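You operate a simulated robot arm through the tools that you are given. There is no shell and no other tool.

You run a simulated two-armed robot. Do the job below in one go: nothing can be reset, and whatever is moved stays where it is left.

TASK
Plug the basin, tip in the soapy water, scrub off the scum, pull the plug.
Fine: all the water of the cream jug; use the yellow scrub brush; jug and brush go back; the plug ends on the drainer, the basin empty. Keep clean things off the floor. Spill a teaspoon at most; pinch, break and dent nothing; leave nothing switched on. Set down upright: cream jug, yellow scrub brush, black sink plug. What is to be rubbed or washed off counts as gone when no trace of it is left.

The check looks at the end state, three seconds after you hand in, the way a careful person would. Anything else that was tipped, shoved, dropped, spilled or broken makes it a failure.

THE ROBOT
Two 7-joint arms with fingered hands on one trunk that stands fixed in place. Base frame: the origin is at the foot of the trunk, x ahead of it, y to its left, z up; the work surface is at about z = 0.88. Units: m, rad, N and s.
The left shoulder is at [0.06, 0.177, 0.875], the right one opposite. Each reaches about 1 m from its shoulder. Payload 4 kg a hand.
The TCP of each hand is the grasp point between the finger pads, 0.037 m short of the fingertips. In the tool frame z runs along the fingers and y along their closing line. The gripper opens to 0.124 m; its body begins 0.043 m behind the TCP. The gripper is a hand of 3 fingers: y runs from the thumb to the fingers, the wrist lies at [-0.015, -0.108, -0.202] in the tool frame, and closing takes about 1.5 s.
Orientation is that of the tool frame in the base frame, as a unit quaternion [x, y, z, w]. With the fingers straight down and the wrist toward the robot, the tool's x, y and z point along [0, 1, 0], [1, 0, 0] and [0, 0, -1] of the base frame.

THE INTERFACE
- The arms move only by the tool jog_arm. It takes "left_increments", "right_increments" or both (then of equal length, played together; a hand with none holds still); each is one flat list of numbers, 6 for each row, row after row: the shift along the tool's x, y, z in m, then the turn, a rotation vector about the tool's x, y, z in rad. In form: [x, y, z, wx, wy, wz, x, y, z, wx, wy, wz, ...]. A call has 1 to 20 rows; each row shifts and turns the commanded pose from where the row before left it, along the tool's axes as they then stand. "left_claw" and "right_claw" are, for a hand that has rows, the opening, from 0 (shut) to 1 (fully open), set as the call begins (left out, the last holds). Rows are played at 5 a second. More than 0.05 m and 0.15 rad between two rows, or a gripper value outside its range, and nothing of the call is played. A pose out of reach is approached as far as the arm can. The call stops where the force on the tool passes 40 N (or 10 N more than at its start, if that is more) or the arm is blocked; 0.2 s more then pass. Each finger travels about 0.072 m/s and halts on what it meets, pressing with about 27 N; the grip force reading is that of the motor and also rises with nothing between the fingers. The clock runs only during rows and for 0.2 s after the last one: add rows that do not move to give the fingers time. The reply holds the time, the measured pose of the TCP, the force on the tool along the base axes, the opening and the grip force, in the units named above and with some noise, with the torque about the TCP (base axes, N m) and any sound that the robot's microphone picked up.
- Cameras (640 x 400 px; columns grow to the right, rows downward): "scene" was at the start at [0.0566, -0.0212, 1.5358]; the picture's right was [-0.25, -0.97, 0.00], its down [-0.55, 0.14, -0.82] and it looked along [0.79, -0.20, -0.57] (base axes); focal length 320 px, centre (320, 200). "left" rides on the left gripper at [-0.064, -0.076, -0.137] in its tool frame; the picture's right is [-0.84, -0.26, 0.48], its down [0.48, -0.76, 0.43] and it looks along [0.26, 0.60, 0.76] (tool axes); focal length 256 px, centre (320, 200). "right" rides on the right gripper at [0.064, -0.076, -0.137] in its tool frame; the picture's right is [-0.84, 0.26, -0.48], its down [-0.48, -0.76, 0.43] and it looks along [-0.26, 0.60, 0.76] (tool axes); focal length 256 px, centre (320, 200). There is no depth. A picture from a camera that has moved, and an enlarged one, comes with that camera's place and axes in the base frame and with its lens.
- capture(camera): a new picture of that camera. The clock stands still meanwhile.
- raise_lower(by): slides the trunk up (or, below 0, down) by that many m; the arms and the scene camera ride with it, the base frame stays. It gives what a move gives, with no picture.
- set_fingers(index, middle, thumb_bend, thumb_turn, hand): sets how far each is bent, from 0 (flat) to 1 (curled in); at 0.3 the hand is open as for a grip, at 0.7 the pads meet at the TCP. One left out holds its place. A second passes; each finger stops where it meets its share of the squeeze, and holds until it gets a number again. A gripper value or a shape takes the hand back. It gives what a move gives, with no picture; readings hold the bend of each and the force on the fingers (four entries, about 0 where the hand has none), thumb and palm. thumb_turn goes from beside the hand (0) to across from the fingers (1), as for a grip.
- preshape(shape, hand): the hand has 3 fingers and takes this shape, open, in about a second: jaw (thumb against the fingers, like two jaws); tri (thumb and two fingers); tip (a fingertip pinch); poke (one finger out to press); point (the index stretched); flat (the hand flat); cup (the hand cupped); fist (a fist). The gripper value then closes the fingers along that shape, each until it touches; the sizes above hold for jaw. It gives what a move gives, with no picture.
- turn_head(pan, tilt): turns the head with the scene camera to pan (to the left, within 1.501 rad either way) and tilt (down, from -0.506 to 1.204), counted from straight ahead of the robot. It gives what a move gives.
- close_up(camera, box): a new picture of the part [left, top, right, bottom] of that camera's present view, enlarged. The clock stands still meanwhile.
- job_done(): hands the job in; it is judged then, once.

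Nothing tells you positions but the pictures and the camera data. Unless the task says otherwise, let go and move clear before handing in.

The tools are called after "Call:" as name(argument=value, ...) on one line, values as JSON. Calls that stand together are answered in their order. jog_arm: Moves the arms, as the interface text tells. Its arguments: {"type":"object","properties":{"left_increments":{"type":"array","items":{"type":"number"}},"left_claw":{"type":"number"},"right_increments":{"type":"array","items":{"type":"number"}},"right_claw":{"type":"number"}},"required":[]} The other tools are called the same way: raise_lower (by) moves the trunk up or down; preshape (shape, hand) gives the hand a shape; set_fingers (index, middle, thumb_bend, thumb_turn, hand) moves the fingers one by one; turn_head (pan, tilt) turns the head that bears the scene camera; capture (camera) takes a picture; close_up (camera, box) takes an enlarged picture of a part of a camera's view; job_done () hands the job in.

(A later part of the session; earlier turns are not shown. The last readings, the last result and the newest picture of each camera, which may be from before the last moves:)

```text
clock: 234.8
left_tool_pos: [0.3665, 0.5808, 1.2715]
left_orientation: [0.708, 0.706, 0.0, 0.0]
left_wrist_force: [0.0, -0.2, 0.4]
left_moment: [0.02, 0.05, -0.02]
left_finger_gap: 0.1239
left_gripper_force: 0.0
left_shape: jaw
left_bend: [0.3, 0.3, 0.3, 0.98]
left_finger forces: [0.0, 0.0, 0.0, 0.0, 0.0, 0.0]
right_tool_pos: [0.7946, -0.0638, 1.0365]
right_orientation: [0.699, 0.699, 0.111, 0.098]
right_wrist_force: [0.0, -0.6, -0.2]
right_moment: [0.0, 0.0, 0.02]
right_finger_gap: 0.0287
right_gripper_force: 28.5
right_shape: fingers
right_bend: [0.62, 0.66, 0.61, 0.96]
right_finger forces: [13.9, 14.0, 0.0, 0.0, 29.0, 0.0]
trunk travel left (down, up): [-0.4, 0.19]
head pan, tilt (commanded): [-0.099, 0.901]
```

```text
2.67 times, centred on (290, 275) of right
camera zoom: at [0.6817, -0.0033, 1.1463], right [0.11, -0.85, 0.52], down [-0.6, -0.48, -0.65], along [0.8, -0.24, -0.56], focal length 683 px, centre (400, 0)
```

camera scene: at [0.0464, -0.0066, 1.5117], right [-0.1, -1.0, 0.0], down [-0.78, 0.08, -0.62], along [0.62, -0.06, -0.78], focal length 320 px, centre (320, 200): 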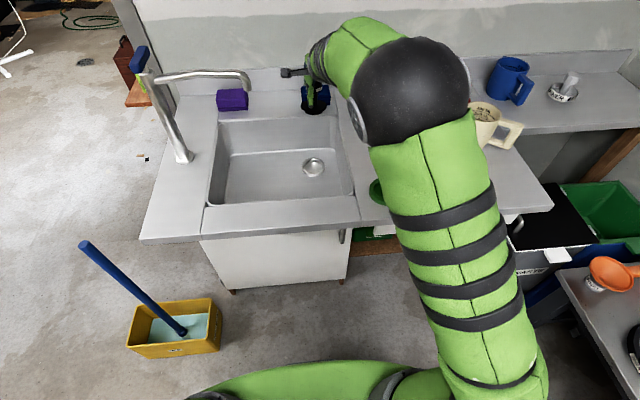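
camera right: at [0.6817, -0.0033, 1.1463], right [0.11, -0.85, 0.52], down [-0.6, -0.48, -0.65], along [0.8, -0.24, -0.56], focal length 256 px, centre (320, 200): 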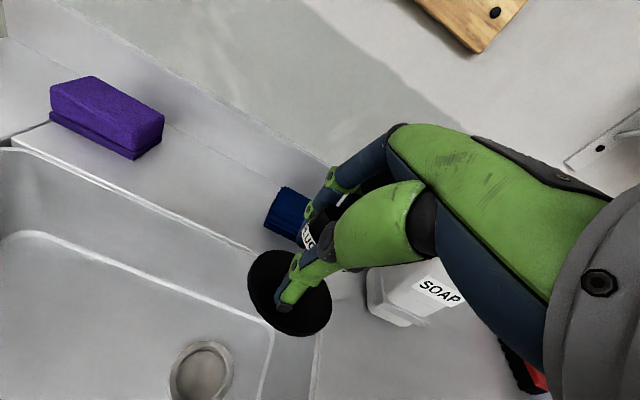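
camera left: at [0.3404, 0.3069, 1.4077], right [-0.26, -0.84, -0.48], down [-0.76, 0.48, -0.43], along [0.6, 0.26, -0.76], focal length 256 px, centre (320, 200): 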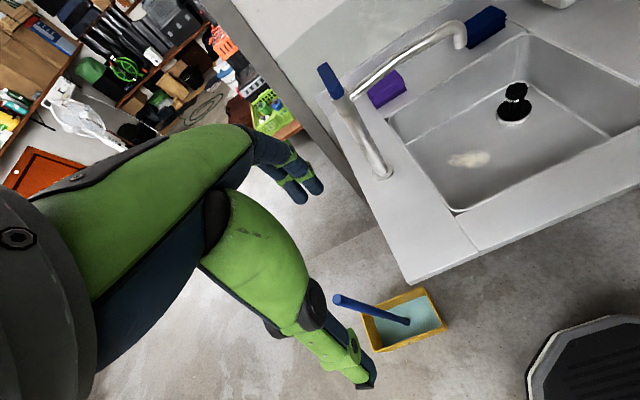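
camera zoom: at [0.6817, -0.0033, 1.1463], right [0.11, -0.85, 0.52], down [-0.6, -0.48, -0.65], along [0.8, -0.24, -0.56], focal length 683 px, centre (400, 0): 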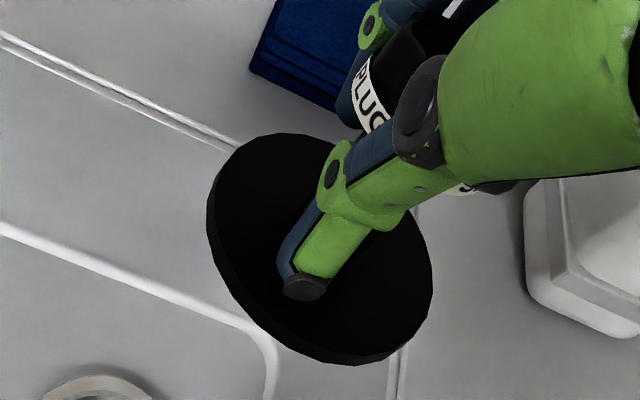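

The plug hangs tilted about 12°. I'll move over the drainer, yaw the hand 90° as I did for the jug (more reachable there), and roll to level the plug before placing it.

Call:
jog_arm(right_increments=[-0.0227, -0.0184, -0.0168, 0, 0, 0, -0.0227, -0.0184, -0.0168, 0, 0, 0, -0.0227, -0.0184, -0.0168, 0, 0, 0, -0.0227, -0.0184, -0.0168, 0, 0, 0, -0.0227, -0.0184, -0.0168, 0, 0, 0, -0.0227, -0.0184, -0.0168, 0, 0, 0, 0, 0, 0, 0, 0, 0])

Call:
jog_arm(right_increments=[0, 0, 0, 0, -0.0422, 0.1364, 0, 0, 0, 0, -0.0422, 0.1364, 0, 0, 0, 0, -0.0422, 0.1364, 0, 0, 0, 0, -0.0422, 0.1364, 0, 0, 0, 0, -0.0422, 0.1364, 0, 0, 0, 0, -0.0422, 0.1364, 0, 0, 0, 0, -0.0422, 0.1364, 0, 0, 0, 0, -0.0422, 0.1364, 0, 0, 0, 0, -0.0422, 0.1364, 0, 0, 0, 0, -0.0422, 0.1364, 0, 0, 0, 0, -0.0422, 0.1364, 0, 0, 0, -0.1, 0, 0, 0, 0, 0, -0.11, 0, 0, 0, 0, 0, 0, 0, 0])

Call:
capture(camera="right")

Call:
capture(camera="scene")

```text
clock: 236.4
left_tool_pos: [0.3678, 0.5812, 1.2722]
left_orientation: [0.708, 0.707, 0.001, 0.001]
left_wrist_force: [0.0, 0.0, 0.4]
left_moment: [-0.01, -0.03, 0.0]
left_finger_gap: 0.1236
left_gripper_force: 0.0
left_shape: jaw
left_bend: [0.3, 0.3, 0.3, 0.98]
left_finger forces: [0.0, 0.1, 0.0, 0.0, 0.0, 0.0]
right_tool_pos: [0.6582, -0.2014, 1.1003]
right_orientation: [0.699, 0.699, 0.111, 0.1]
right_wrist_force: [0.2, 0.5, -1.0]
right_moment: [0.01, 0.03, 0.05]
right_finger_gap: 0.0284
right_gripper_force: 27.7
right_shape: fingers
right_bend: [0.62, 0.66, 0.61, 0.96]
right_finger forces: [13.9, 14.0, 0.0, 0.0, 28.3, 0.0]
trunk travel left (down, up): [-0.4, 0.19]
head pan, tilt (commanded): [-0.099, 0.901]
```

```text
clock: 239.4
left_tool_pos: [0.3668, 0.5804, 1.2709]
left_orientation: [0.707, 0.707, 0.0, 0.0]
left_wrist_force: [0.5, 0.5, 0.1]
left_moment: [-0.01, -0.02, 0.02]
left_finger_gap: 0.1234
left_gripper_force: 0.1
left_shape: jaw
left_bend: [0.3, 0.3, 0.3, 0.98]
left_finger forces: [0.0, 0.1, 0.1, 0.1, 0.0, 0.0]
right_tool_pos: [0.6588, -0.2017, 1.099]
right_orientation: [0.97, 0.002, -0.001, 0.245]
right_wrist_force: [-0.3, -0.2, -1.0]
right_moment: [0.0, 0.01, 0.01]
right_finger_gap: 0.0275
right_gripper_force: 28.0
right_shape: fingers
right_bend: [0.62, 0.66, 0.62, 0.96]
right_finger forces: [13.8, 14.9, 0.0, 0.1, 27.4, 0.0]
trunk travel left (down, up): [-0.4, 0.19]
head pan, tilt (commanded): [-0.099, 0.901]
```

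```text
taken
camera right: at [0.7223, -0.071, 1.1833], right [-0.84, 0.0, 0.55], down [-0.48, 0.46, -0.74], along [-0.25, -0.89, -0.39], focal length 256 px, centre (320, 200)
```

right: 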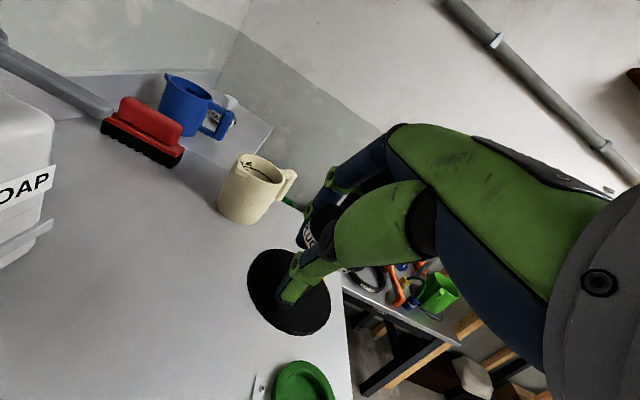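

```text
taken
camera scene: at [0.0465, -0.0066, 1.5117], right [-0.1, -0.99, 0.0], down [-0.78, 0.08, -0.62], along [0.62, -0.06, -0.78], focal length 320 px, centre (320, 200)
```

scene: 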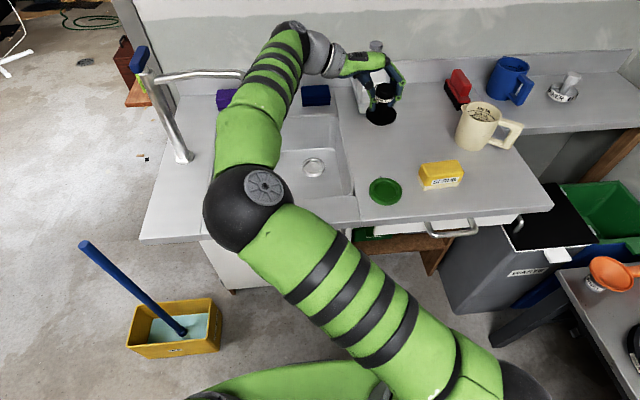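

Now I can see the plug and the dish clearly. I'll zoom in to check that the plug is level.

Call:
close_up(camera="scene", box=[340, 40, 430, 140])

Call:
close_up(camera="scene", box=[355, 165, 415, 215])

```text
4.00 times, centred on (385, 90) of scene
camera zoom: at [0.0465, -0.0066, 1.5117], right [-0.1, -0.99, 0.0], down [-0.78, 0.08, -0.62], along [0.62, -0.06, -0.78], focal length 1280 px, centre (60, 640)
```

zoom: 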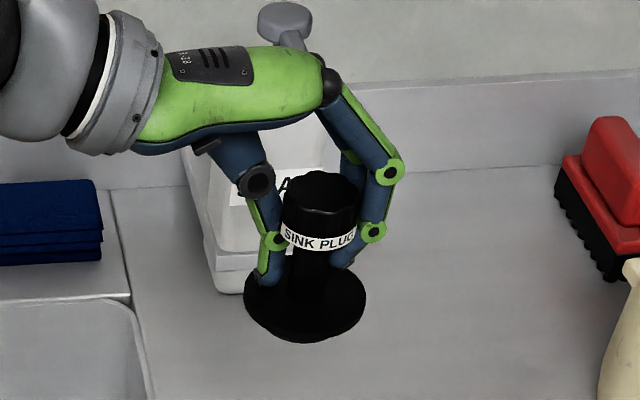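

```text
8.00 times, centred on (385, 190) of scene
camera zoom: at [0.0465, -0.0066, 1.5117], right [-0.1, -0.99, 0.0], down [-0.78, 0.08, -0.62], along [0.62, -0.06, -0.78], focal length 2560 px, centre (-200, 280)
```

zoom: 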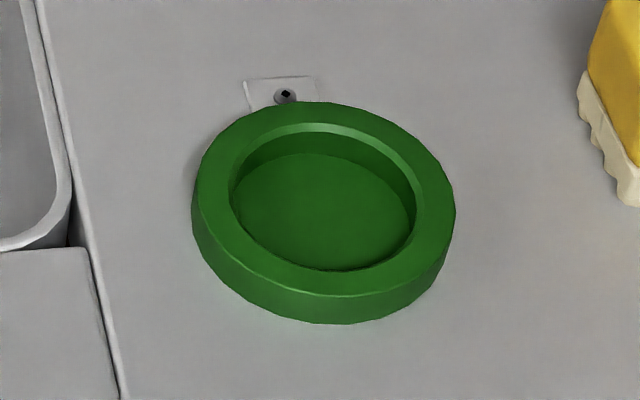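

The plug is level now, and its centre sits about 11 mm to -y of the TCP. The dish centre is near (0.549, -0.224). I'll move above the dish and go partway down.

Call:
jog_arm(right_increments=[-0.0278, 0.0025, 0.0013, 0, 0, 0, -0.0278, 0.0025, 0.0013, 0, 0, 0, -0.0278, 0.0025, 0.0013, 0, 0, 0, -0.0276, 0.0025, 0.0013, 0, 0, 0, 0, -0.0143, 0.0264, 0, 0, 0, 0, -0.0143, 0.0264, 0, 0, 0, 0, -0.0143, 0.0264, 0, 0, 0, 0, 0, 0, 0, 0, 0])

Call:
capture(camera="right")

Call:
close_up(camera="scene", box=[335, 110, 435, 220])

```text
clock: 241.2
left_tool_pos: [0.367, 0.5818, 1.2721]
left_orientation: [0.707, 0.707, 0.0, 0.0]
left_wrist_force: [0.5, 0.6, 0.1]
left_moment: [-0.03, 0.02, 0.03]
left_finger_gap: 0.1236
left_gripper_force: 0.0
left_shape: jaw
left_bend: [0.3, 0.3, 0.3, 0.98]
left_finger forces: [0.1, 0.0, 0.0, 0.0, 0.0, 0.0]
right_tool_pos: [0.5452, -0.2135, 1.0092]
right_orientation: [0.969, 0.002, 0.001, 0.245]
right_wrist_force: [0.0, 0.1, 0.1]
right_moment: [0.02, -0.05, -0.02]
right_finger_gap: 0.0267
right_gripper_force: 28.1
right_shape: fingers
right_bend: [0.62, 0.66, 0.62, 0.96]
right_finger forces: [13.7, 15.2, 0.1, 0.1, 27.1, 0.1]
trunk travel left (down, up): [-0.4, 0.19]
head pan, tilt (commanded): [-0.099, 0.901]
```

```text
taken
camera right: at [0.6088, -0.0825, 1.0948], right [-0.84, 0.0, 0.55], down [-0.49, 0.46, -0.74], along [-0.25, -0.89, -0.39], focal length 256 px, centre (320, 200)
```

right: 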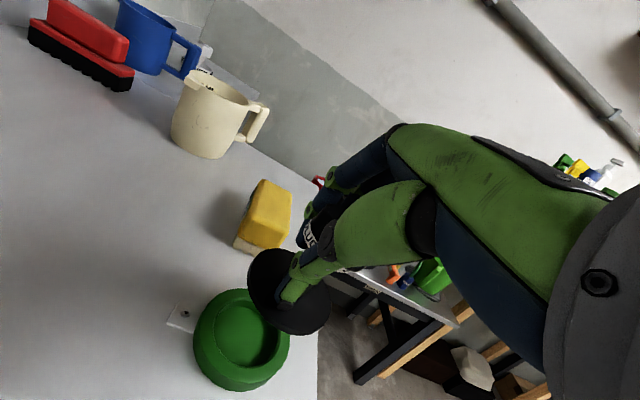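

```text
3.64 times, centred on (385, 165) of scene
camera zoom: at [0.0464, -0.0066, 1.5117], right [-0.1, -1.0, 0.0], down [-0.78, 0.08, -0.62], along [0.62, -0.06, -0.78], focal length 1164 px, centre (84, 327)
```

zoom: 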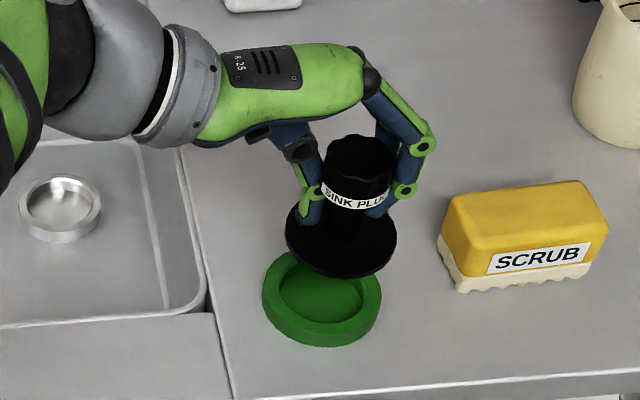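

The plug centre is at (0.545, -0.224) and the dish at (0.549, -0.222). I'll correct by about 4 mm and lower until it's just above the dish.

Call:
jog_arm(right_increments=[0.002, -0.0104, 0.0171, 0, 0, 0, 0.002, -0.0104, 0.0171, 0, 0, 0, 0, 0, 0, 0, 0, 0])

Call:
close_up(camera="right", box=[180, 220, 350, 390])

Call:
close_up(camera="scene", box=[350, 140, 420, 215])

```text
clock: 242.1
left_tool_pos: [0.3671, 0.5808, 1.272]
left_orientation: [0.707, 0.708, 0.0, 0.0]
left_wrist_force: [0.3, 0.5, 0.1]
left_moment: [0.01, 0.04, -0.01]
left_finger_gap: 0.1235
left_gripper_force: 0.1
left_shape: jaw
left_bend: [0.3, 0.3, 0.3, 0.98]
left_finger forces: [0.0, 0.1, 0.0, 0.1, 0.0, 0.0]
right_tool_pos: [0.5492, -0.2129, 0.9683]
right_orientation: [0.97, 0.001, 0.0, 0.244]
right_wrist_force: [-1.0, -0.4, -1.1]
right_moment: [-0.03, -0.02, -0.03]
right_finger_gap: 0.0265
right_gripper_force: 28.6
right_shape: fingers
right_bend: [0.62, 0.66, 0.62, 0.96]
right_finger forces: [13.6, 15.2, 0.0, 0.1, 27.1, 0.1]
trunk travel left (down, up): [-0.4, 0.19]
head pan, tilt (commanded): [-0.099, 0.901]
```

```text
2.35 times, centred on (265, 305) of right
camera zoom: at [0.6131, -0.0802, 1.0532], right [-0.84, 0.0, 0.55], down [-0.49, 0.46, -0.74], along [-0.25, -0.89, -0.39], focal length 602 px, centre (449, -47)
```

zoom: 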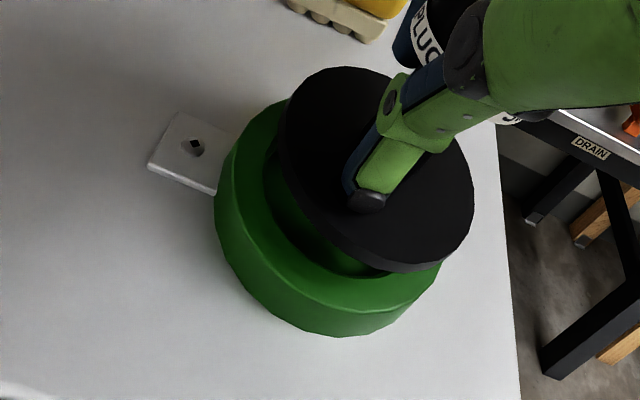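

```text
5.33 times, centred on (385, 178) of scene
camera zoom: at [0.0463, -0.0066, 1.5117], right [-0.1, -1.0, 0.0], down [-0.78, 0.08, -0.62], along [0.62, -0.06, -0.78], focal length 1707 px, centre (-27, 320)
```

zoom: 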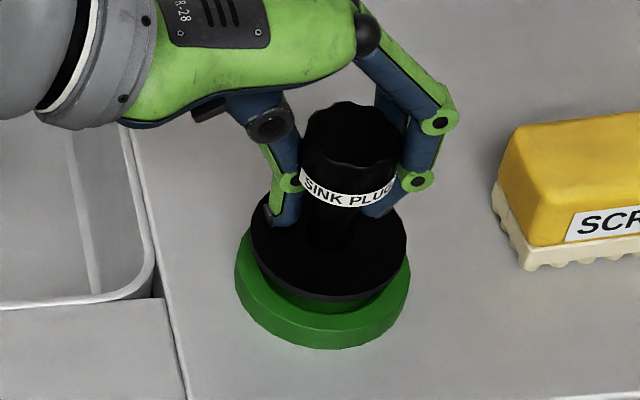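

There's a label starting "DRAIN…" on the edge of something below on the right. I need to read it before I put the plug down.

Call:
close_up(camera="right", box=[310, 240, 370, 300])

Call:
capture(camera="right")

Call:
turn_head(pan=-1.1, tilt=0.85)

Call:
capture(camera="scene")

```text
6.67 times, centred on (340, 270) of right
camera zoom: at [0.6131, -0.0802, 1.0532], right [-0.84, 0.0, 0.55], down [-0.49, 0.46, -0.74], along [-0.25, -0.89, -0.39], focal length 1707 px, centre (187, -267)
```

zoom: 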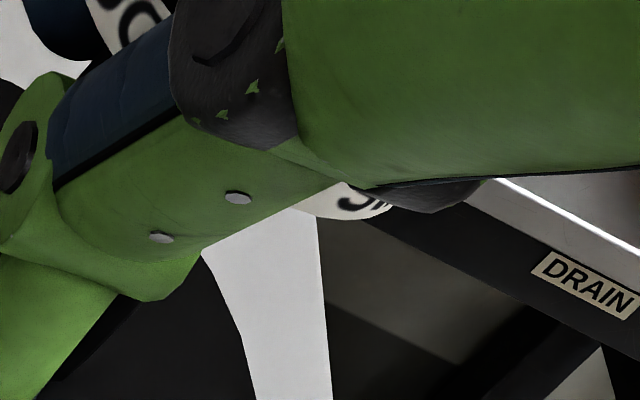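

```text
taken
camera right: at [0.6131, -0.0802, 1.0532], right [-0.84, 0.0, 0.55], down [-0.49, 0.46, -0.74], along [-0.25, -0.89, -0.39], focal length 256 px, centre (320, 200)
```

right: 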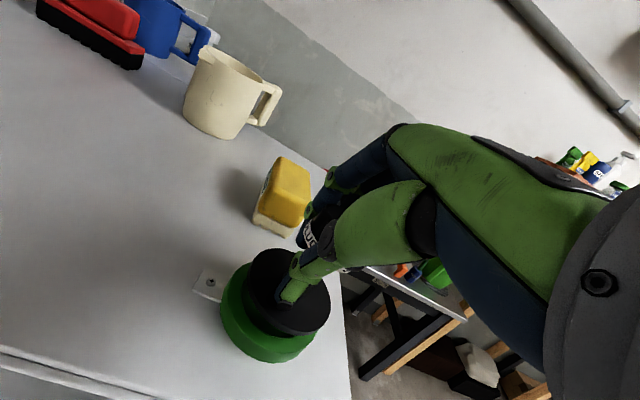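

```text
clock: 243.3
left_tool_pos: [0.367, 0.5797, 1.271]
left_orientation: [0.707, 0.707, -0.001, 0.0]
left_wrist_force: [-0.3, 0.2, 0.8]
left_moment: [0.01, 0.01, 0.02]
left_finger_gap: 0.1239
left_gripper_force: 0.1
left_shape: jaw
left_bend: [0.3, 0.3, 0.3, 0.98]
left_finger forces: [0.0, 0.0, 0.1, 0.0, 0.0, 0.0]
right_tool_pos: [0.5491, -0.2108, 0.969]
right_orientation: [0.97, 0.0, -0.001, 0.244]
right_wrist_force: [-0.1, 0.1, -1.1]
right_moment: [0.02, 0.01, 0.01]
right_finger_gap: 0.0268
right_gripper_force: 28.1
right_shape: fingers
right_bend: [0.62, 0.66, 0.62, 0.96]
right_finger forces: [13.6, 15.3, 0.1, 0.1, 27.1, 0.0]
trunk travel left (down, up): [-0.4, 0.19]
head pan, tilt (commanded): [-1.1, 0.85]
```

```text
taken
camera scene: at [0.0068, -0.0687, 1.5156], right [-0.89, -0.45, 0.0], down [-0.34, 0.67, -0.66], along [0.3, -0.59, -0.75], focal length 320 px, centre (320, 200)
```

scene: 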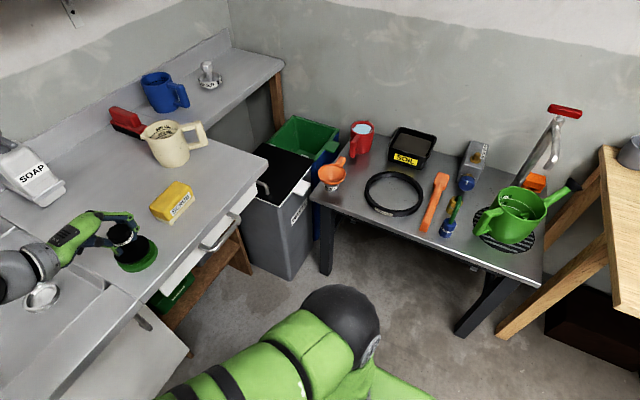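

Call:
close_up(camera="scene", box=[300, 160, 560, 300])

Call:
close_up(camera="scene", box=[310, 110, 560, 250])

Call:
close_up(camera="scene", box=[100, 180, 320, 320])

Call:
turn_head(pan=-1.4, tilt=0.7)

Call:
capture(camera="scene")

```text
2.46 times, centred on (430, 230) of scene
camera zoom: at [0.0068, -0.0687, 1.5156], right [-0.89, -0.45, 0.0], down [-0.34, 0.67, -0.66], along [0.3, -0.59, -0.75], focal length 788 px, centre (49, 126)
```

zoom: 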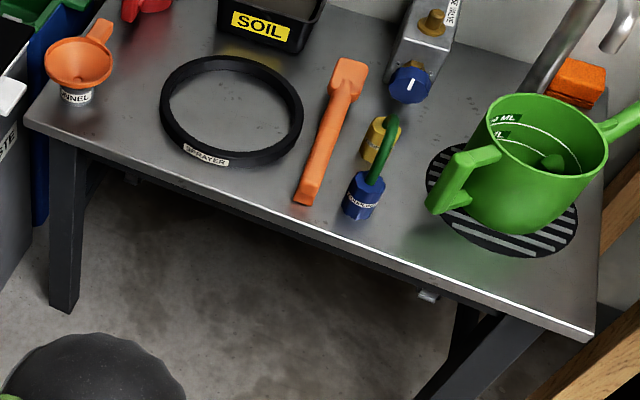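

```text
2.56 times, centred on (435, 180) of scene
camera zoom: at [0.0068, -0.0687, 1.5156], right [-0.89, -0.45, 0.0], down [-0.34, 0.67, -0.66], along [0.3, -0.59, -0.75], focal length 819 px, centre (26, 251)
```

zoom: 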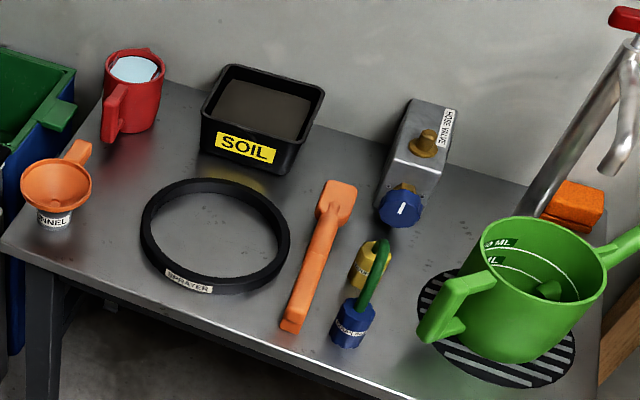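

```text
2.86 times, centred on (210, 250) of scene
camera zoom: at [0.0068, -0.0687, 1.5156], right [-0.89, -0.45, 0.0], down [-0.34, 0.67, -0.66], along [0.3, -0.59, -0.75], focal length 914 px, centre (634, 57)
```

zoom: 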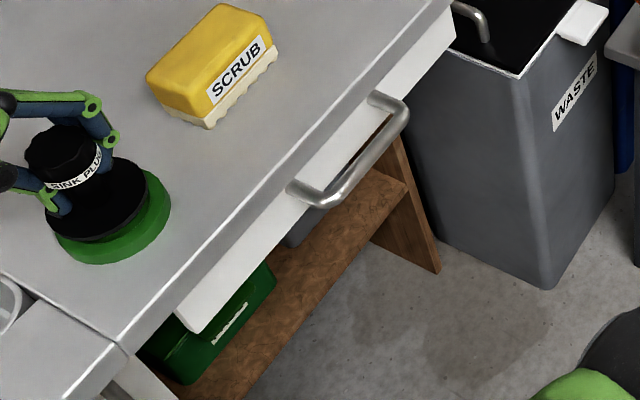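

```text
clock: 244.1
left_tool_pos: [0.3669, 0.5803, 1.2712]
left_orientation: [0.707, 0.707, 0.0, 0.001]
left_wrist_force: [-0.4, -0.2, 1.0]
left_moment: [-0.01, 0.02, 0.0]
left_finger_gap: 0.1238
left_gripper_force: 0.1
left_shape: jaw
left_bend: [0.3, 0.3, 0.3, 0.98]
left_finger forces: [0.0, 0.0, 0.0, 0.0, 0.0, 0.0]
right_tool_pos: [0.5492, -0.2109, 0.9673]
right_orientation: [0.97, 0.002, 0.0, 0.244]
right_wrist_force: [0.4, -0.7, 0.5]
right_moment: [0.01, 0.04, 0.0]
right_finger_gap: 0.0269
right_gripper_force: 28.0
right_shape: fingers
right_bend: [0.62, 0.66, 0.62, 0.96]
right_finger forces: [13.7, 15.3, 0.0, 0.0, 27.1, 0.1]
trunk travel left (down, up): [-0.4, 0.19]
head pan, tilt (commanded): [-1.4, 0.7]
```

```text
taken
camera scene: at [-0.0142, -0.0827, 1.5278], right [-0.99, -0.17, 0.0], down [-0.11, 0.63, -0.76], along [0.13, -0.75, -0.64], focal length 320 px, centre (320, 200)
```

scene: 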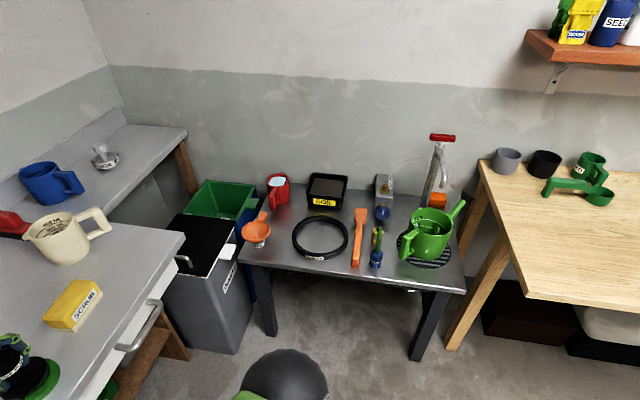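

That label sits on the garden table's own drain grate and says "DRAIN", so it isn't the drainer. The drainer is the steel draining board beside the basin, where the plug's dish is. I'll turn back to the plug and lower it into the dish.

Call:
turn_head(pan=-0.1, tilt=0.9)

Call:
jog_arm(right_increments=[0, -0.0014, 0.0026, 0, 0, 0, 0, -0.0014, 0.0026, 0, 0, 0])

Call:
close_up(camera="scene", box=[350, 140, 420, 215])

Call:
close_up(camera="right", box=[180, 220, 350, 390])

```text
clock: 245.6
left_tool_pos: [0.3668, 0.5817, 1.2725]
left_orientation: [0.707, 0.707, 0.0, 0.0]
left_wrist_force: [-0.1, 0.1, 0.1]
left_moment: [0.01, 0.03, 0.0]
left_finger_gap: 0.124
left_gripper_force: 0.0
left_shape: jaw
left_bend: [0.3, 0.3, 0.3, 0.98]
left_finger forces: [0.0, 0.0, 0.0, 0.0, 0.0, 0.0]
right_tool_pos: [0.5492, -0.2116, 0.9672]
right_orientation: [0.97, 0.001, -0.001, 0.244]
right_wrist_force: [-0.4, 0.0, -0.8]
right_moment: [0.03, 0.0, 0.01]
right_finger_gap: 0.0266
right_gripper_force: 28.2
right_shape: fingers
right_bend: [0.62, 0.66, 0.62, 0.96]
right_finger forces: [13.6, 15.3, 0.0, 0.1, 27.1, 0.0]
trunk travel left (down, up): [-0.4, 0.19]
head pan, tilt (commanded): [-0.099, 0.901]
```

```text
clock: 246.2
left_tool_pos: [0.3667, 0.5814, 1.2711]
left_orientation: [0.707, 0.707, 0.001, 0.0]
left_wrist_force: [0.6, -0.5, 1.1]
left_moment: [0.02, 0.03, 0.0]
left_finger_gap: 0.1237
left_gripper_force: 0.0
left_shape: jaw
left_bend: [0.3, 0.3, 0.3, 0.98]
left_finger forces: [0.0, 0.0, 0.1, 0.0, 0.0, 0.0]
right_tool_pos: [0.5504, -0.2113, 0.9634]
right_orientation: [0.969, 0.001, 0.001, 0.245]
right_wrist_force: [-0.7, 0.2, -0.8]
right_moment: [-0.02, -0.01, 0.01]
right_finger_gap: 0.0267
right_gripper_force: 28.2
right_shape: fingers
right_bend: [0.62, 0.66, 0.62, 0.96]
right_finger forces: [13.7, 15.4, 0.1, 0.0, 27.1, 0.0]
trunk travel left (down, up): [-0.4, 0.19]
head pan, tilt (commanded): [-0.099, 0.901]
```

```text
5.33 times, centred on (385, 178) of scene
camera zoom: at [0.0464, -0.0065, 1.5117], right [-0.1, -1.0, 0.0], down [-0.78, 0.08, -0.62], along [0.62, -0.06, -0.78], focal length 1707 px, centre (-27, 320)
```

zoom: 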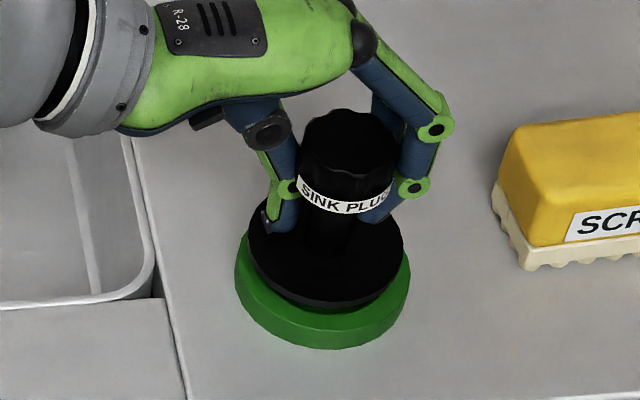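

```text
2.35 times, centred on (265, 305) of right
camera zoom: at [0.6141, -0.08, 1.0479], right [-0.84, 0.0, 0.55], down [-0.48, 0.46, -0.74], along [-0.25, -0.89, -0.39], focal length 602 px, centre (449, -47)
```

zoom: 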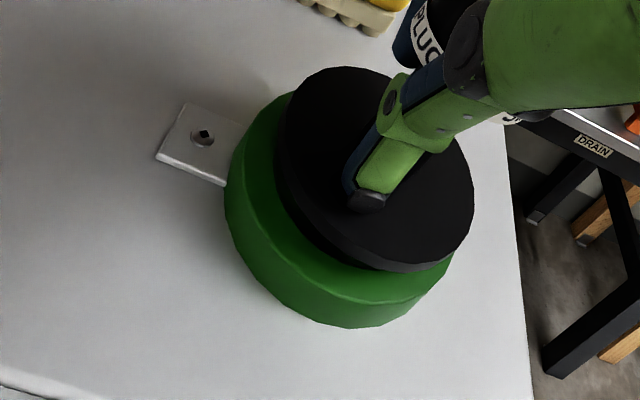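

Alignment over the dish looks good. Lowering in small steps.

Call:
jog_arm(right_increments=[0, -0.0014, 0.0026, 0, 0, 0, 0, -0.0014, 0.0026, 0, 0, 0])

Call:
jog_arm(right_increments=[0, -0.0012, 0.0022, 0, 0, 0, 0, -0.0012, 0.0022, 0, 0, 0])

Call:
close_up(camera="scene", box=[350, 140, 420, 215])

Call:
close_up(camera="right", box=[180, 220, 350, 390])

```text
clock: 246.8
left_tool_pos: [0.3674, 0.5811, 1.2722]
left_orientation: [0.707, 0.707, 0.0, 0.0]
left_wrist_force: [-0.7, -0.4, -0.8]
left_moment: [0.0, 0.02, 0.0]
left_finger_gap: 0.1236
left_gripper_force: 0.0
left_shape: jaw
left_bend: [0.3, 0.3, 0.3, 0.98]
left_finger forces: [0.0, 0.0, 0.0, 0.0, 0.0, 0.0]
right_tool_pos: [0.5505, -0.2112, 0.9564]
right_orientation: [0.97, 0.002, 0.0, 0.244]
right_wrist_force: [0.6, 0.4, -0.3]
right_moment: [0.02, 0.0, 0.0]
right_finger_gap: 0.027
right_gripper_force: 28.6
right_shape: fingers
right_bend: [0.72, 0.66, 0.62, 0.96]
right_finger forces: [13.7, 15.3, 0.0, 0.1, 27.0, 0.1]
trunk travel left (down, up): [-0.4, 0.19]
head pan, tilt (commanded): [-0.099, 0.901]
```

```text
clock: 247.4
left_tool_pos: [0.3673, 0.5811, 1.2715]
left_orientation: [0.707, 0.707, 0.0, -0.001]
left_wrist_force: [0.7, 0.0, 0.3]
left_moment: [0.01, 0.0, 0.0]
left_finger_gap: 0.1239
left_gripper_force: 0.0
left_shape: jaw
left_bend: [0.3, 0.3, 0.3, 0.98]
left_finger forces: [0.1, 0.0, 0.0, 0.0, 0.1, 0.0]
right_tool_pos: [0.5503, -0.212, 0.9525]
right_orientation: [0.97, 0.002, 0.0, 0.245]
right_wrist_force: [-0.4, 0.6, -0.1]
right_moment: [0.02, -0.02, 0.0]
right_finger_gap: 0.0267
right_gripper_force: 27.7
right_shape: fingers
right_bend: [0.72, 0.66, 0.62, 0.96]
right_finger forces: [13.4, 15.3, 0.0, 0.1, 27.2, 0.0]
trunk travel left (down, up): [-0.4, 0.19]
head pan, tilt (commanded): [-0.099, 0.901]
```

```text
5.33 times, centred on (385, 178) of scene
camera zoom: at [0.0463, -0.0065, 1.5117], right [-0.1, -1.0, 0.0], down [-0.78, 0.08, -0.62], along [0.62, -0.06, -0.78], focal length 1707 px, centre (-27, 320)
```

zoom: 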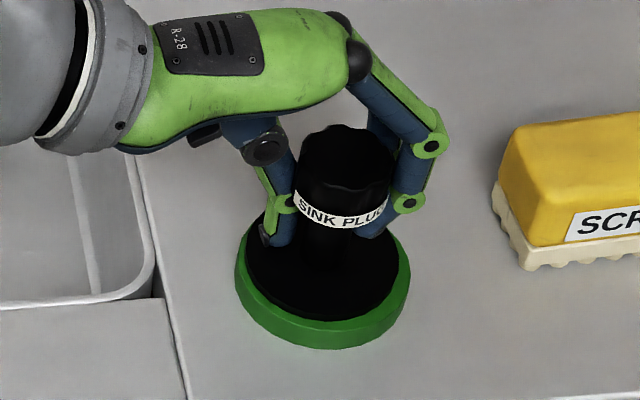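

```text
2.35 times, centred on (265, 305) of right
camera zoom: at [0.6152, -0.0804, 1.0369], right [-0.84, 0.0, 0.55], down [-0.49, 0.46, -0.74], along [-0.25, -0.89, -0.39], focal length 602 px, centre (449, -47)
```

zoom: 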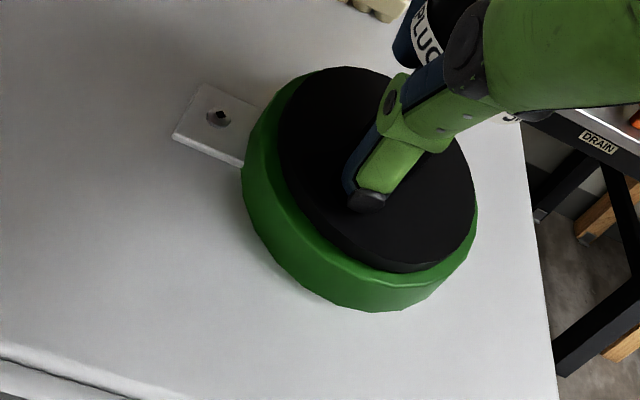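

It's slipping in cleanly. A few millimetres more.

Call:
jog_arm(right_increments=[0, -0.0009, 0.0018, 0, 0, 0, 0, -0.0009, 0.0018, 0, 0, 0])

Call:
jog_arm(right_increments=[0, -0.0009, 0.0018, 0, 0, 0])

Call:
close_up(camera="scene", box=[350, 140, 420, 215])

```text
clock: 248.0
left_tool_pos: [0.3666, 0.5805, 1.2705]
left_orientation: [0.707, 0.707, -0.001, 0.001]
left_wrist_force: [0.5, 0.2, 0.7]
left_moment: [-0.01, -0.04, 0.02]
left_finger_gap: 0.1239
left_gripper_force: 0.1
left_shape: jaw
left_bend: [0.3, 0.3, 0.3, 0.98]
left_finger forces: [0.1, 0.1, 0.0, 0.0, 0.0, 0.0]
right_tool_pos: [0.5523, -0.2109, 0.9489]
right_orientation: [0.97, 0.002, 0.001, 0.245]
right_wrist_force: [5.0, -2.2, 12.7]
right_moment: [-0.15, 0.07, 0.12]
right_finger_gap: 0.0258
right_gripper_force: 28.0
right_shape: fingers
right_bend: [0.72, 0.65, 0.63, 0.96]
right_finger forces: [17.0, 13.5, 0.0, 0.1, 25.8, 0.0]
trunk travel left (down, up): [-0.4, 0.19]
head pan, tilt (commanded): [-0.099, 0.901]
```

```text
clock: 248.4
left_tool_pos: [0.3663, 0.5811, 1.2709]
left_orientation: [0.708, 0.707, 0.0, 0.0]
left_wrist_force: [-0.3, -0.2, 0.3]
left_moment: [0.04, 0.02, 0.04]
left_finger_gap: 0.1238
left_gripper_force: 0.0
left_shape: jaw
left_bend: [0.3, 0.3, 0.3, 0.98]
left_finger forces: [0.1, 0.1, 0.0, 0.0, 0.1, 0.0]
right_tool_pos: [0.553, -0.2096, 0.9465]
right_orientation: [0.97, 0.002, 0.002, 0.245]
right_wrist_force: [7.9, -1.4, 21.4]
right_moment: [-0.24, 0.1, 0.11]
right_finger_gap: 0.0253
right_gripper_force: 28.3
right_shape: fingers
right_bend: [0.72, 0.65, 0.63, 0.96]
right_finger forces: [17.6, 13.7, 0.0, 0.1, 25.3, 0.0]
trunk travel left (down, up): [-0.4, 0.19]
head pan, tilt (commanded): [-0.099, 0.901]
```

```text
5.33 times, centred on (385, 178) of scene
camera zoom: at [0.0459, -0.0062, 1.512], right [-0.1, -1.0, 0.0], down [-0.78, 0.08, -0.62], along [0.62, -0.06, -0.78], focal length 1707 px, centre (-27, 320)
```

zoom: 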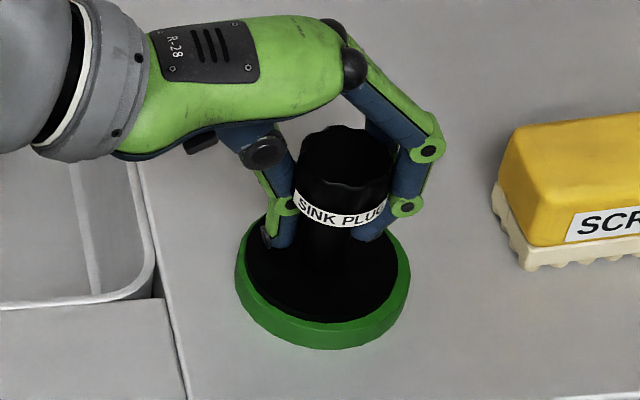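

Firm contact: the plug is seated in the dish. I'll ease off and release.

Call:
jog_arm(right_increments=[0, 0.0014, -0.0026, 0, 0, 0, 0, 0, 0, 0, 0, 0])

Call:
set_fingers(hand="right", thumb_bend=0.6, index=0.64, middle=0.62)

Call:
set_fingers(hand="right", thumb_bend=0.52, index=0.54, middle=0.54)

Call:
set_fingers(hand="right", thumb_bend=0.4, index=0.38, middle=0.38)

Call:
close_up(camera="scene", box=[350, 140, 420, 215])

Call:
capture(camera="right")

```text
clock: 249.0
left_tool_pos: [0.3674, 0.5801, 1.2722]
left_orientation: [0.707, 0.707, 0.0, 0.0]
left_wrist_force: [-0.2, 0.2, 0.3]
left_moment: [0.0, 0.01, -0.04]
left_finger_gap: 0.1235
left_gripper_force: 0.1
left_shape: jaw
left_bend: [0.3, 0.3, 0.3, 0.98]
left_finger forces: [0.1, 0.1, 0.0, 0.1, 0.0, 0.0]
right_tool_pos: [0.5514, -0.2111, 0.9489]
right_orientation: [0.97, 0.002, -0.001, 0.243]
right_wrist_force: [6.4, -2.7, 9.9]
right_moment: [-0.14, 0.05, 0.12]
right_finger_gap: 0.0252
right_gripper_force: 29.5
right_shape: fingers
right_bend: [0.72, 0.65, 0.63, 0.95]
right_finger forces: [16.7, 15.2, 0.0, 0.0, 26.9, 0.0]
trunk travel left (down, up): [-0.4, 0.19]
head pan, tilt (commanded): [-0.099, 0.901]
```

```text
clock: 250.0
left_tool_pos: [0.3657, 0.5806, 1.2712]
left_orientation: [0.707, 0.707, 0.0, 0.0]
left_wrist_force: [-0.6, -0.5, -0.7]
left_moment: [0.02, 0.04, 0.02]
left_finger_gap: 0.1237
left_gripper_force: 0.0
left_shape: jaw
left_bend: [0.3, 0.3, 0.3, 0.98]
left_finger forces: [0.1, 0.0, 0.0, 0.1, 0.1, 0.1]
right_tool_pos: [0.5523, -0.2112, 0.9486]
right_orientation: [0.97, 0.002, -0.001, 0.244]
right_wrist_force: [3.1, 0.0, 7.0]
right_moment: [0.18, -0.14, 0.0]
right_finger_gap: 0.0288
right_gripper_force: 5.9
right_shape: fingers
right_bend: [0.62, 0.62, 0.61, 0.96]
right_finger forces: [3.7, 0.0, 0.0, 0.1, 8.4, 0.0]
trunk travel left (down, up): [-0.4, 0.19]
head pan, tilt (commanded): [-0.099, 0.901]
```

```text
clock: 251.0
left_tool_pos: [0.3653, 0.5814, 1.2719]
left_orientation: [0.707, 0.707, 0.001, 0.0]
left_wrist_force: [-0.2, 0.2, 0.0]
left_moment: [0.01, 0.01, 0.0]
left_finger_gap: 0.1236
left_gripper_force: 0.0
left_shape: jaw
left_bend: [0.3, 0.3, 0.3, 0.98]
left_finger forces: [0.1, 0.0, 0.1, 0.1, 0.0, 0.0]
right_tool_pos: [0.5515, -0.2091, 0.9499]
right_orientation: [0.97, 0.002, 0.001, 0.244]
right_wrist_force: [3.7, 2.7, 30.7]
right_moment: [0.48, -0.57, -0.01]
right_finger_gap: 0.0416
right_gripper_force: 16.2
right_shape: fingers
right_bend: [0.54, 0.54, 0.55, 0.96]
right_finger forces: [0.1, 0.0, 0.0, 0.0, 31.7, 0.0]
trunk travel left (down, up): [-0.4, 0.19]
head pan, tilt (commanded): [-0.099, 0.901]
```

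```text
clock: 251.3
left_tool_pos: [0.3658, 0.5809, 1.2717]
left_orientation: [0.708, 0.707, 0.0, 0.001]
left_wrist_force: [0.5, -0.6, 0.2]
left_moment: [0.02, -0.02, -0.01]
left_finger_gap: 0.1238
left_gripper_force: 0.1
left_shape: jaw
left_bend: [0.3, 0.3, 0.3, 0.98]
left_finger forces: [0.0, 0.0, 0.1, 0.0, 0.0, 0.0]
right_tool_pos: [0.5521, -0.2121, 0.9559]
right_orientation: [0.969, 0.001, 0.006, 0.247]
right_wrist_force: [1.9, -3.9, 29.7]
right_moment: [0.22, -0.38, -0.04]
right_finger_gap: 0.0743
right_gripper_force: 15.4
right_shape: fingers
right_bend: [0.38, 0.38, 0.46, 0.97]
right_finger forces: [0.0, 0.0, 0.0, 0.0, 30.3, 0.0]
trunk travel left (down, up): [-0.4, 0.19]
head pan, tilt (commanded): [-0.099, 0.901]
stopped (right hand): the force on the tool passed its limit at 44 N (the readings are from after the stop); the commanded pose is now the measured one
```

```text
5.33 times, centred on (385, 178) of scene
camera zoom: at [0.0449, -0.007, 1.5118], right [-0.1, -0.99, 0.0], down [-0.78, 0.08, -0.62], along [0.62, -0.06, -0.78], focal length 1707 px, centre (-27, 320)
```

zoom: 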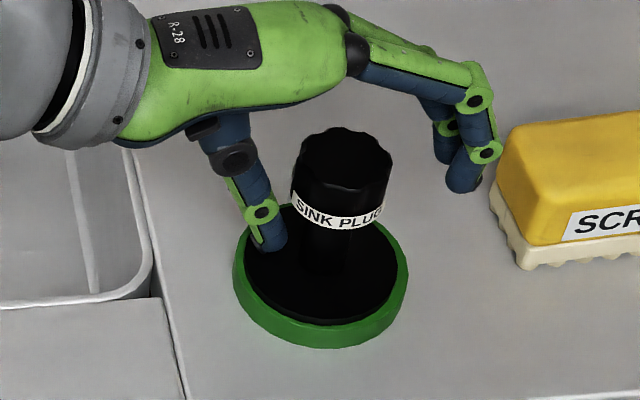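

```text
taken
camera right: at [0.6156, -0.0804, 1.0401], right [-0.84, 0.0, 0.54], down [-0.48, 0.46, -0.75], along [-0.25, -0.89, -0.38], focal length 256 px, centre (320, 200)
```

right: 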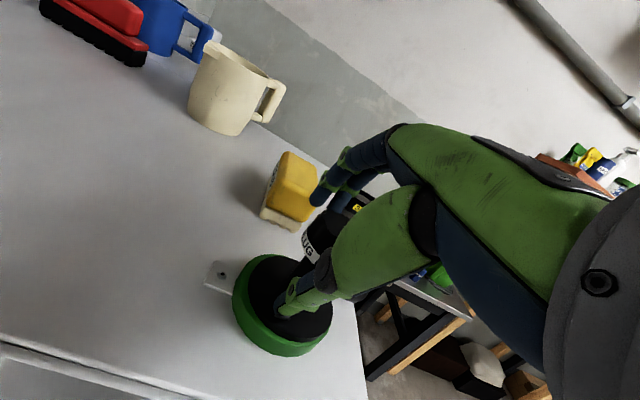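

The thumb's tip pressed down on the flange as it opened and the move stopped itself; the plug is seated in the dish. I'll raise the hand gently to relieve that.

Call:
jog_arm(right_increments=[0, 0.0024, -0.0044, 0, 0, 0, 0, 0.0024, -0.0044, 0, 0, 0])

Call:
close_up(camera="scene", box=[350, 140, 420, 215])

```text
clock: 251.9
left_tool_pos: [0.3673, 0.5809, 1.2701]
left_orientation: [0.707, 0.707, 0.0, 0.001]
left_wrist_force: [-0.4, 0.8, -0.2]
left_moment: [0.02, -0.04, 0.01]
left_finger_gap: 0.1238
left_gripper_force: 0.0
left_shape: jaw
left_bend: [0.3, 0.3, 0.3, 0.98]
left_finger forces: [0.0, 0.1, 0.1, 0.1, 0.0, 0.0]
right_tool_pos: [0.5515, -0.2113, 0.9583]
right_orientation: [0.97, 0.002, 0.0, 0.245]
right_wrist_force: [-0.2, 0.5, -0.4]
right_moment: [0.01, -0.01, -0.02]
right_finger_gap: 0.0961
right_gripper_force: 0.1
right_shape: fingers
right_bend: [0.38, 0.38, 0.4, 0.97]
right_finger forces: [0.0, 0.1, 0.0, 0.0, 0.1, 0.0]
trunk travel left (down, up): [-0.4, 0.19]
head pan, tilt (commanded): [-0.099, 0.901]
```

```text
5.33 times, centred on (385, 178) of scene
camera zoom: at [0.0464, -0.0063, 1.5112], right [-0.1, -1.0, 0.0], down [-0.78, 0.08, -0.62], along [0.62, -0.06, -0.78], focal length 1707 px, centre (-27, 320)
```

zoom: 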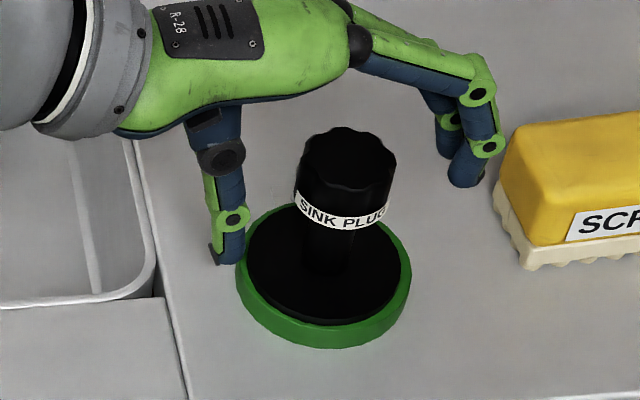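

All free; the plug stands upright and flush in its dish. I'll lift the hand away.

Call:
jog_arm(right_increments=[0, 0.0048, -0.0088, 0, 0, 0, 0, 0.0095, -0.0176, 0, 0, 0, 0, 0.0095, -0.0176, 0, 0, 0, 0, 0.0143, -0.0264, 0, 0, 0, 0, 0.0143, -0.0264, 0, 0, 0, 0, 0.0143, -0.0264, 0, 0, 0, 0, 0, 0, 0, 0, 0])

Call:
capture(camera="scene")

Call:
close_up(camera="scene", box=[340, 70, 540, 220])

Call:
close_up(camera="scene", box=[360, 150, 410, 210])

```text
clock: 253.5
left_tool_pos: [0.3667, 0.5802, 1.2716]
left_orientation: [0.707, 0.707, 0.0, 0.0]
left_wrist_force: [0.1, 0.4, 0.9]
left_moment: [0.0, 0.01, 0.0]
left_finger_gap: 0.1238
left_gripper_force: 0.1
left_shape: jaw
left_bend: [0.3, 0.3, 0.3, 0.98]
left_finger forces: [0.1, 0.0, 0.0, 0.0, 0.0, 0.0]
right_tool_pos: [0.5523, -0.2093, 1.1018]
right_orientation: [0.97, 0.001, 0.002, 0.245]
right_wrist_force: [-0.6, 0.3, -0.4]
right_moment: [-0.03, -0.01, 0.03]
right_finger_gap: 0.0959
right_gripper_force: 0.2
right_shape: fingers
right_bend: [0.38, 0.38, 0.4, 0.97]
right_finger forces: [0.0, 0.0, 0.1, 0.0, 0.0, 0.1]
trunk travel left (down, up): [-0.4, 0.19]
head pan, tilt (commanded): [-0.099, 0.901]
```

```text
taken
camera scene: at [0.0463, -0.0066, 1.5117], right [-0.1, -1.0, 0.0], down [-0.78, 0.08, -0.62], along [0.62, -0.06, -0.78], focal length 320 px, centre (320, 200)
```

scene: 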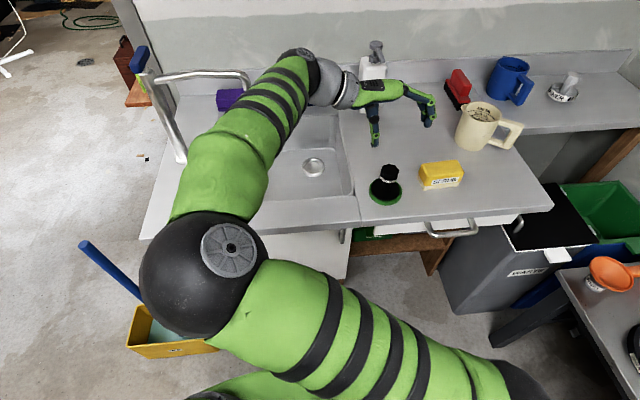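

```text
2.67 times, centred on (440, 145) of scene
camera zoom: at [0.0463, -0.0066, 1.5117], right [-0.1, -1.0, 0.0], down [-0.78, 0.08, -0.62], along [0.62, -0.06, -0.78], focal length 853 px, centre (0, 347)
```

zoom: 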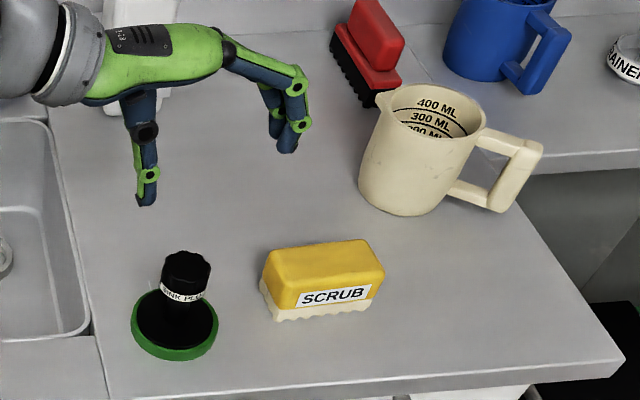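

```text
6.67 times, centred on (385, 180) of scene
camera zoom: at [0.0463, -0.0066, 1.5117], right [-0.1, -1.0, 0.0], down [-0.78, 0.08, -0.62], along [0.62, -0.06, -0.78], focal length 2133 px, centre (-113, 333)
```

zoom: 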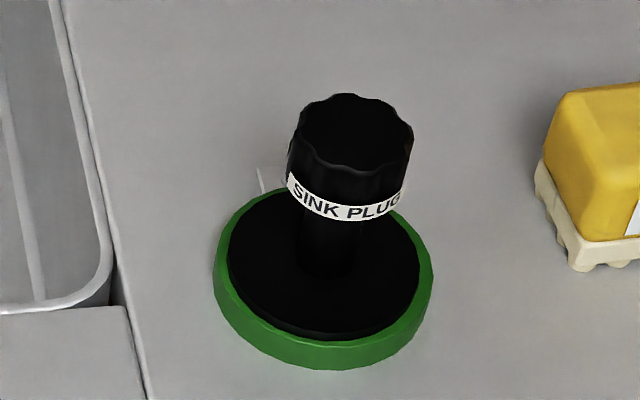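

The plug, brush and jug are all back on the drainer, the basin is empty and clean. The jug stands about 2 cm further from me than at first, so I'd like to nudge it back gently. I'll shape the hand to one outstretched finger and look at the geometry above the jug.

Call:
jog_arm(right_increments=[0, 0, 0, 0.125, 0, 0, 0, 0, 0, 0.125, 0, 0, 0, 0, 0, 0.125, 0, 0, 0, 0, 0, 0.12, 0, 0, 0.02, 0.036, -0.01, 0, 0, 0, 0.02, 0.036, -0.01, 0, 0, 0, 0.02, 0.036, -0.01, 0, 0, 0, 0.02, 0.036, -0.01, 0, 0, 0, 0.02, 0.036, -0.01, 0, 0, 0, 0.02, 0.036, -0.01, 0, 0, 0, 0.02, 0.036, -0.01, 0, 0, 0, 0.02, 0.036, -0.01, 0, 0, 0, 0, 0, 0, 0, 0, 0])

Call:
preshape(hand="right", shape="poke")

Call:
turn_head(pan=-0.6, tilt=0.7)

Call:
capture(camera="scene")

Call:
capture(camera="right")

```text
clock: 256.3
left_tool_pos: [0.3672, 0.5806, 1.2717]
left_orientation: [0.707, 0.707, 0.0, 0.0]
left_wrist_force: [0.4, 0.0, 0.8]
left_moment: [-0.01, 0.05, 0.03]
left_finger_gap: 0.1235
left_gripper_force: 0.0
left_shape: jaw
left_bend: [0.3, 0.3, 0.3, 0.98]
left_finger forces: [0.0, 0.0, 0.0, 0.0, 0.1, 0.0]
right_tool_pos: [0.713, -0.4964, 1.1832]
right_orientation: [1.0, 0.002, 0.001, 0.0]
right_wrist_force: [-0.4, 0.3, -0.9]
right_moment: [0.0, -0.03, -0.04]
right_finger_gap: 0.096
right_gripper_force: 0.1
right_shape: fingers
right_bend: [0.38, 0.38, 0.4, 0.98]
right_finger forces: [0.0, 0.0, 0.0, 0.0, 0.0, 0.1]
trunk travel left (down, up): [-0.4, 0.19]
head pan, tilt (commanded): [-0.099, 0.901]
```

```text
clock: 257.2
left_tool_pos: [0.368, 0.5801, 1.271]
left_orientation: [0.707, 0.707, 0.0, 0.0]
left_wrist_force: [0.0, 0.5, 0.5]
left_moment: [0.01, -0.02, 0.0]
left_finger_gap: 0.1238
left_gripper_force: 0.1
left_shape: jaw
left_bend: [0.3, 0.3, 0.3, 0.98]
left_finger forces: [0.0, 0.0, 0.1, 0.0, 0.1, 0.0]
right_tool_pos: [0.7129, -0.4972, 1.1823]
right_orientation: [1.0, 0.002, 0.001, -0.001]
right_wrist_force: [0.7, 0.2, 1.1]
right_moment: [0.02, -0.02, 0.01]
right_finger_gap: 0.0
right_gripper_force: 0.0
right_shape: poke
right_bend: [0.7, 0.7, 0.0, 1.0]
right_finger forces: [0.0, 0.0, 0.0, 0.0, 0.0, 0.0]
trunk travel left (down, up): [-0.4, 0.19]
head pan, tilt (commanded): [-0.099, 0.901]
```

```text
clock: 258.1
left_tool_pos: [0.3675, 0.5806, 1.2728]
left_orientation: [0.707, 0.707, -0.001, 0.0]
left_wrist_force: [0.3, 1.1, 0.1]
left_moment: [-0.02, -0.02, -0.01]
left_finger_gap: 0.1235
left_gripper_force: 0.0
left_shape: jaw
left_bend: [0.3, 0.3, 0.3, 0.98]
left_finger forces: [0.0, 0.0, 0.1, 0.0, 0.1, 0.0]
right_tool_pos: [0.7134, -0.4961, 1.1826]
right_orientation: [1.0, 0.002, 0.001, 0.0]
right_wrist_force: [-0.3, 0.4, 0.7]
right_moment: [-0.02, 0.04, 0.0]
right_finger_gap: 0.0004
right_gripper_force: 0.0
right_shape: poke
right_bend: [0.7, 0.7, 0.0, 1.0]
right_finger forces: [0.1, 0.0, 0.0, 0.0, 0.0, 0.1]
trunk travel left (down, up): [-0.4, 0.19]
head pan, tilt (commanded): [-0.6, 0.7]
```

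```text
taken
camera scene: at [0.0414, -0.0471, 1.5278], right [-0.56, -0.83, 0.0], down [-0.53, 0.36, -0.76], along [0.63, -0.43, -0.64], focal length 320 px, centre (320, 200)
```

scene: 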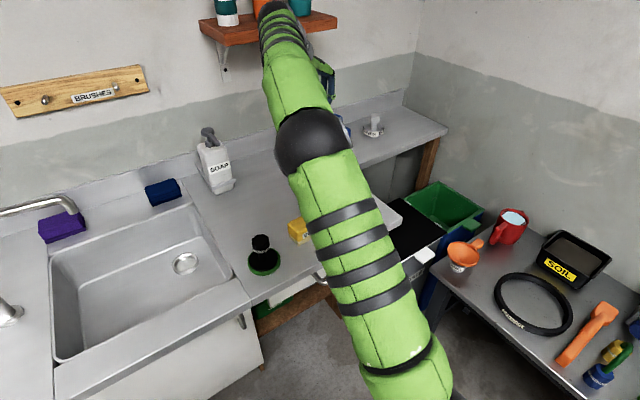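

```text
taken
camera right: at [0.777, -0.4216, 1.3198], right [-0.84, -0.26, 0.48], down [-0.48, 0.76, -0.44], along [-0.25, -0.6, -0.76], focal length 256 px, centre (320, 200)
```

right: 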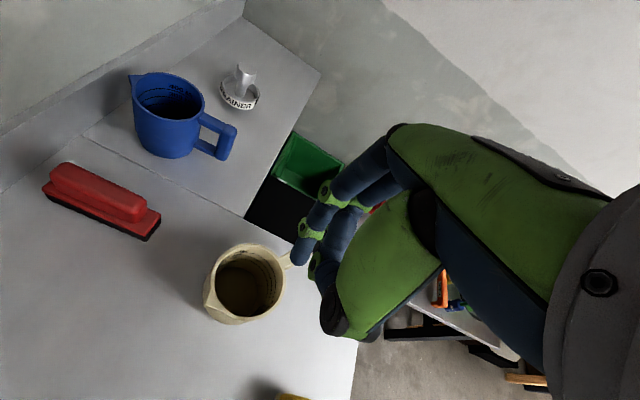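

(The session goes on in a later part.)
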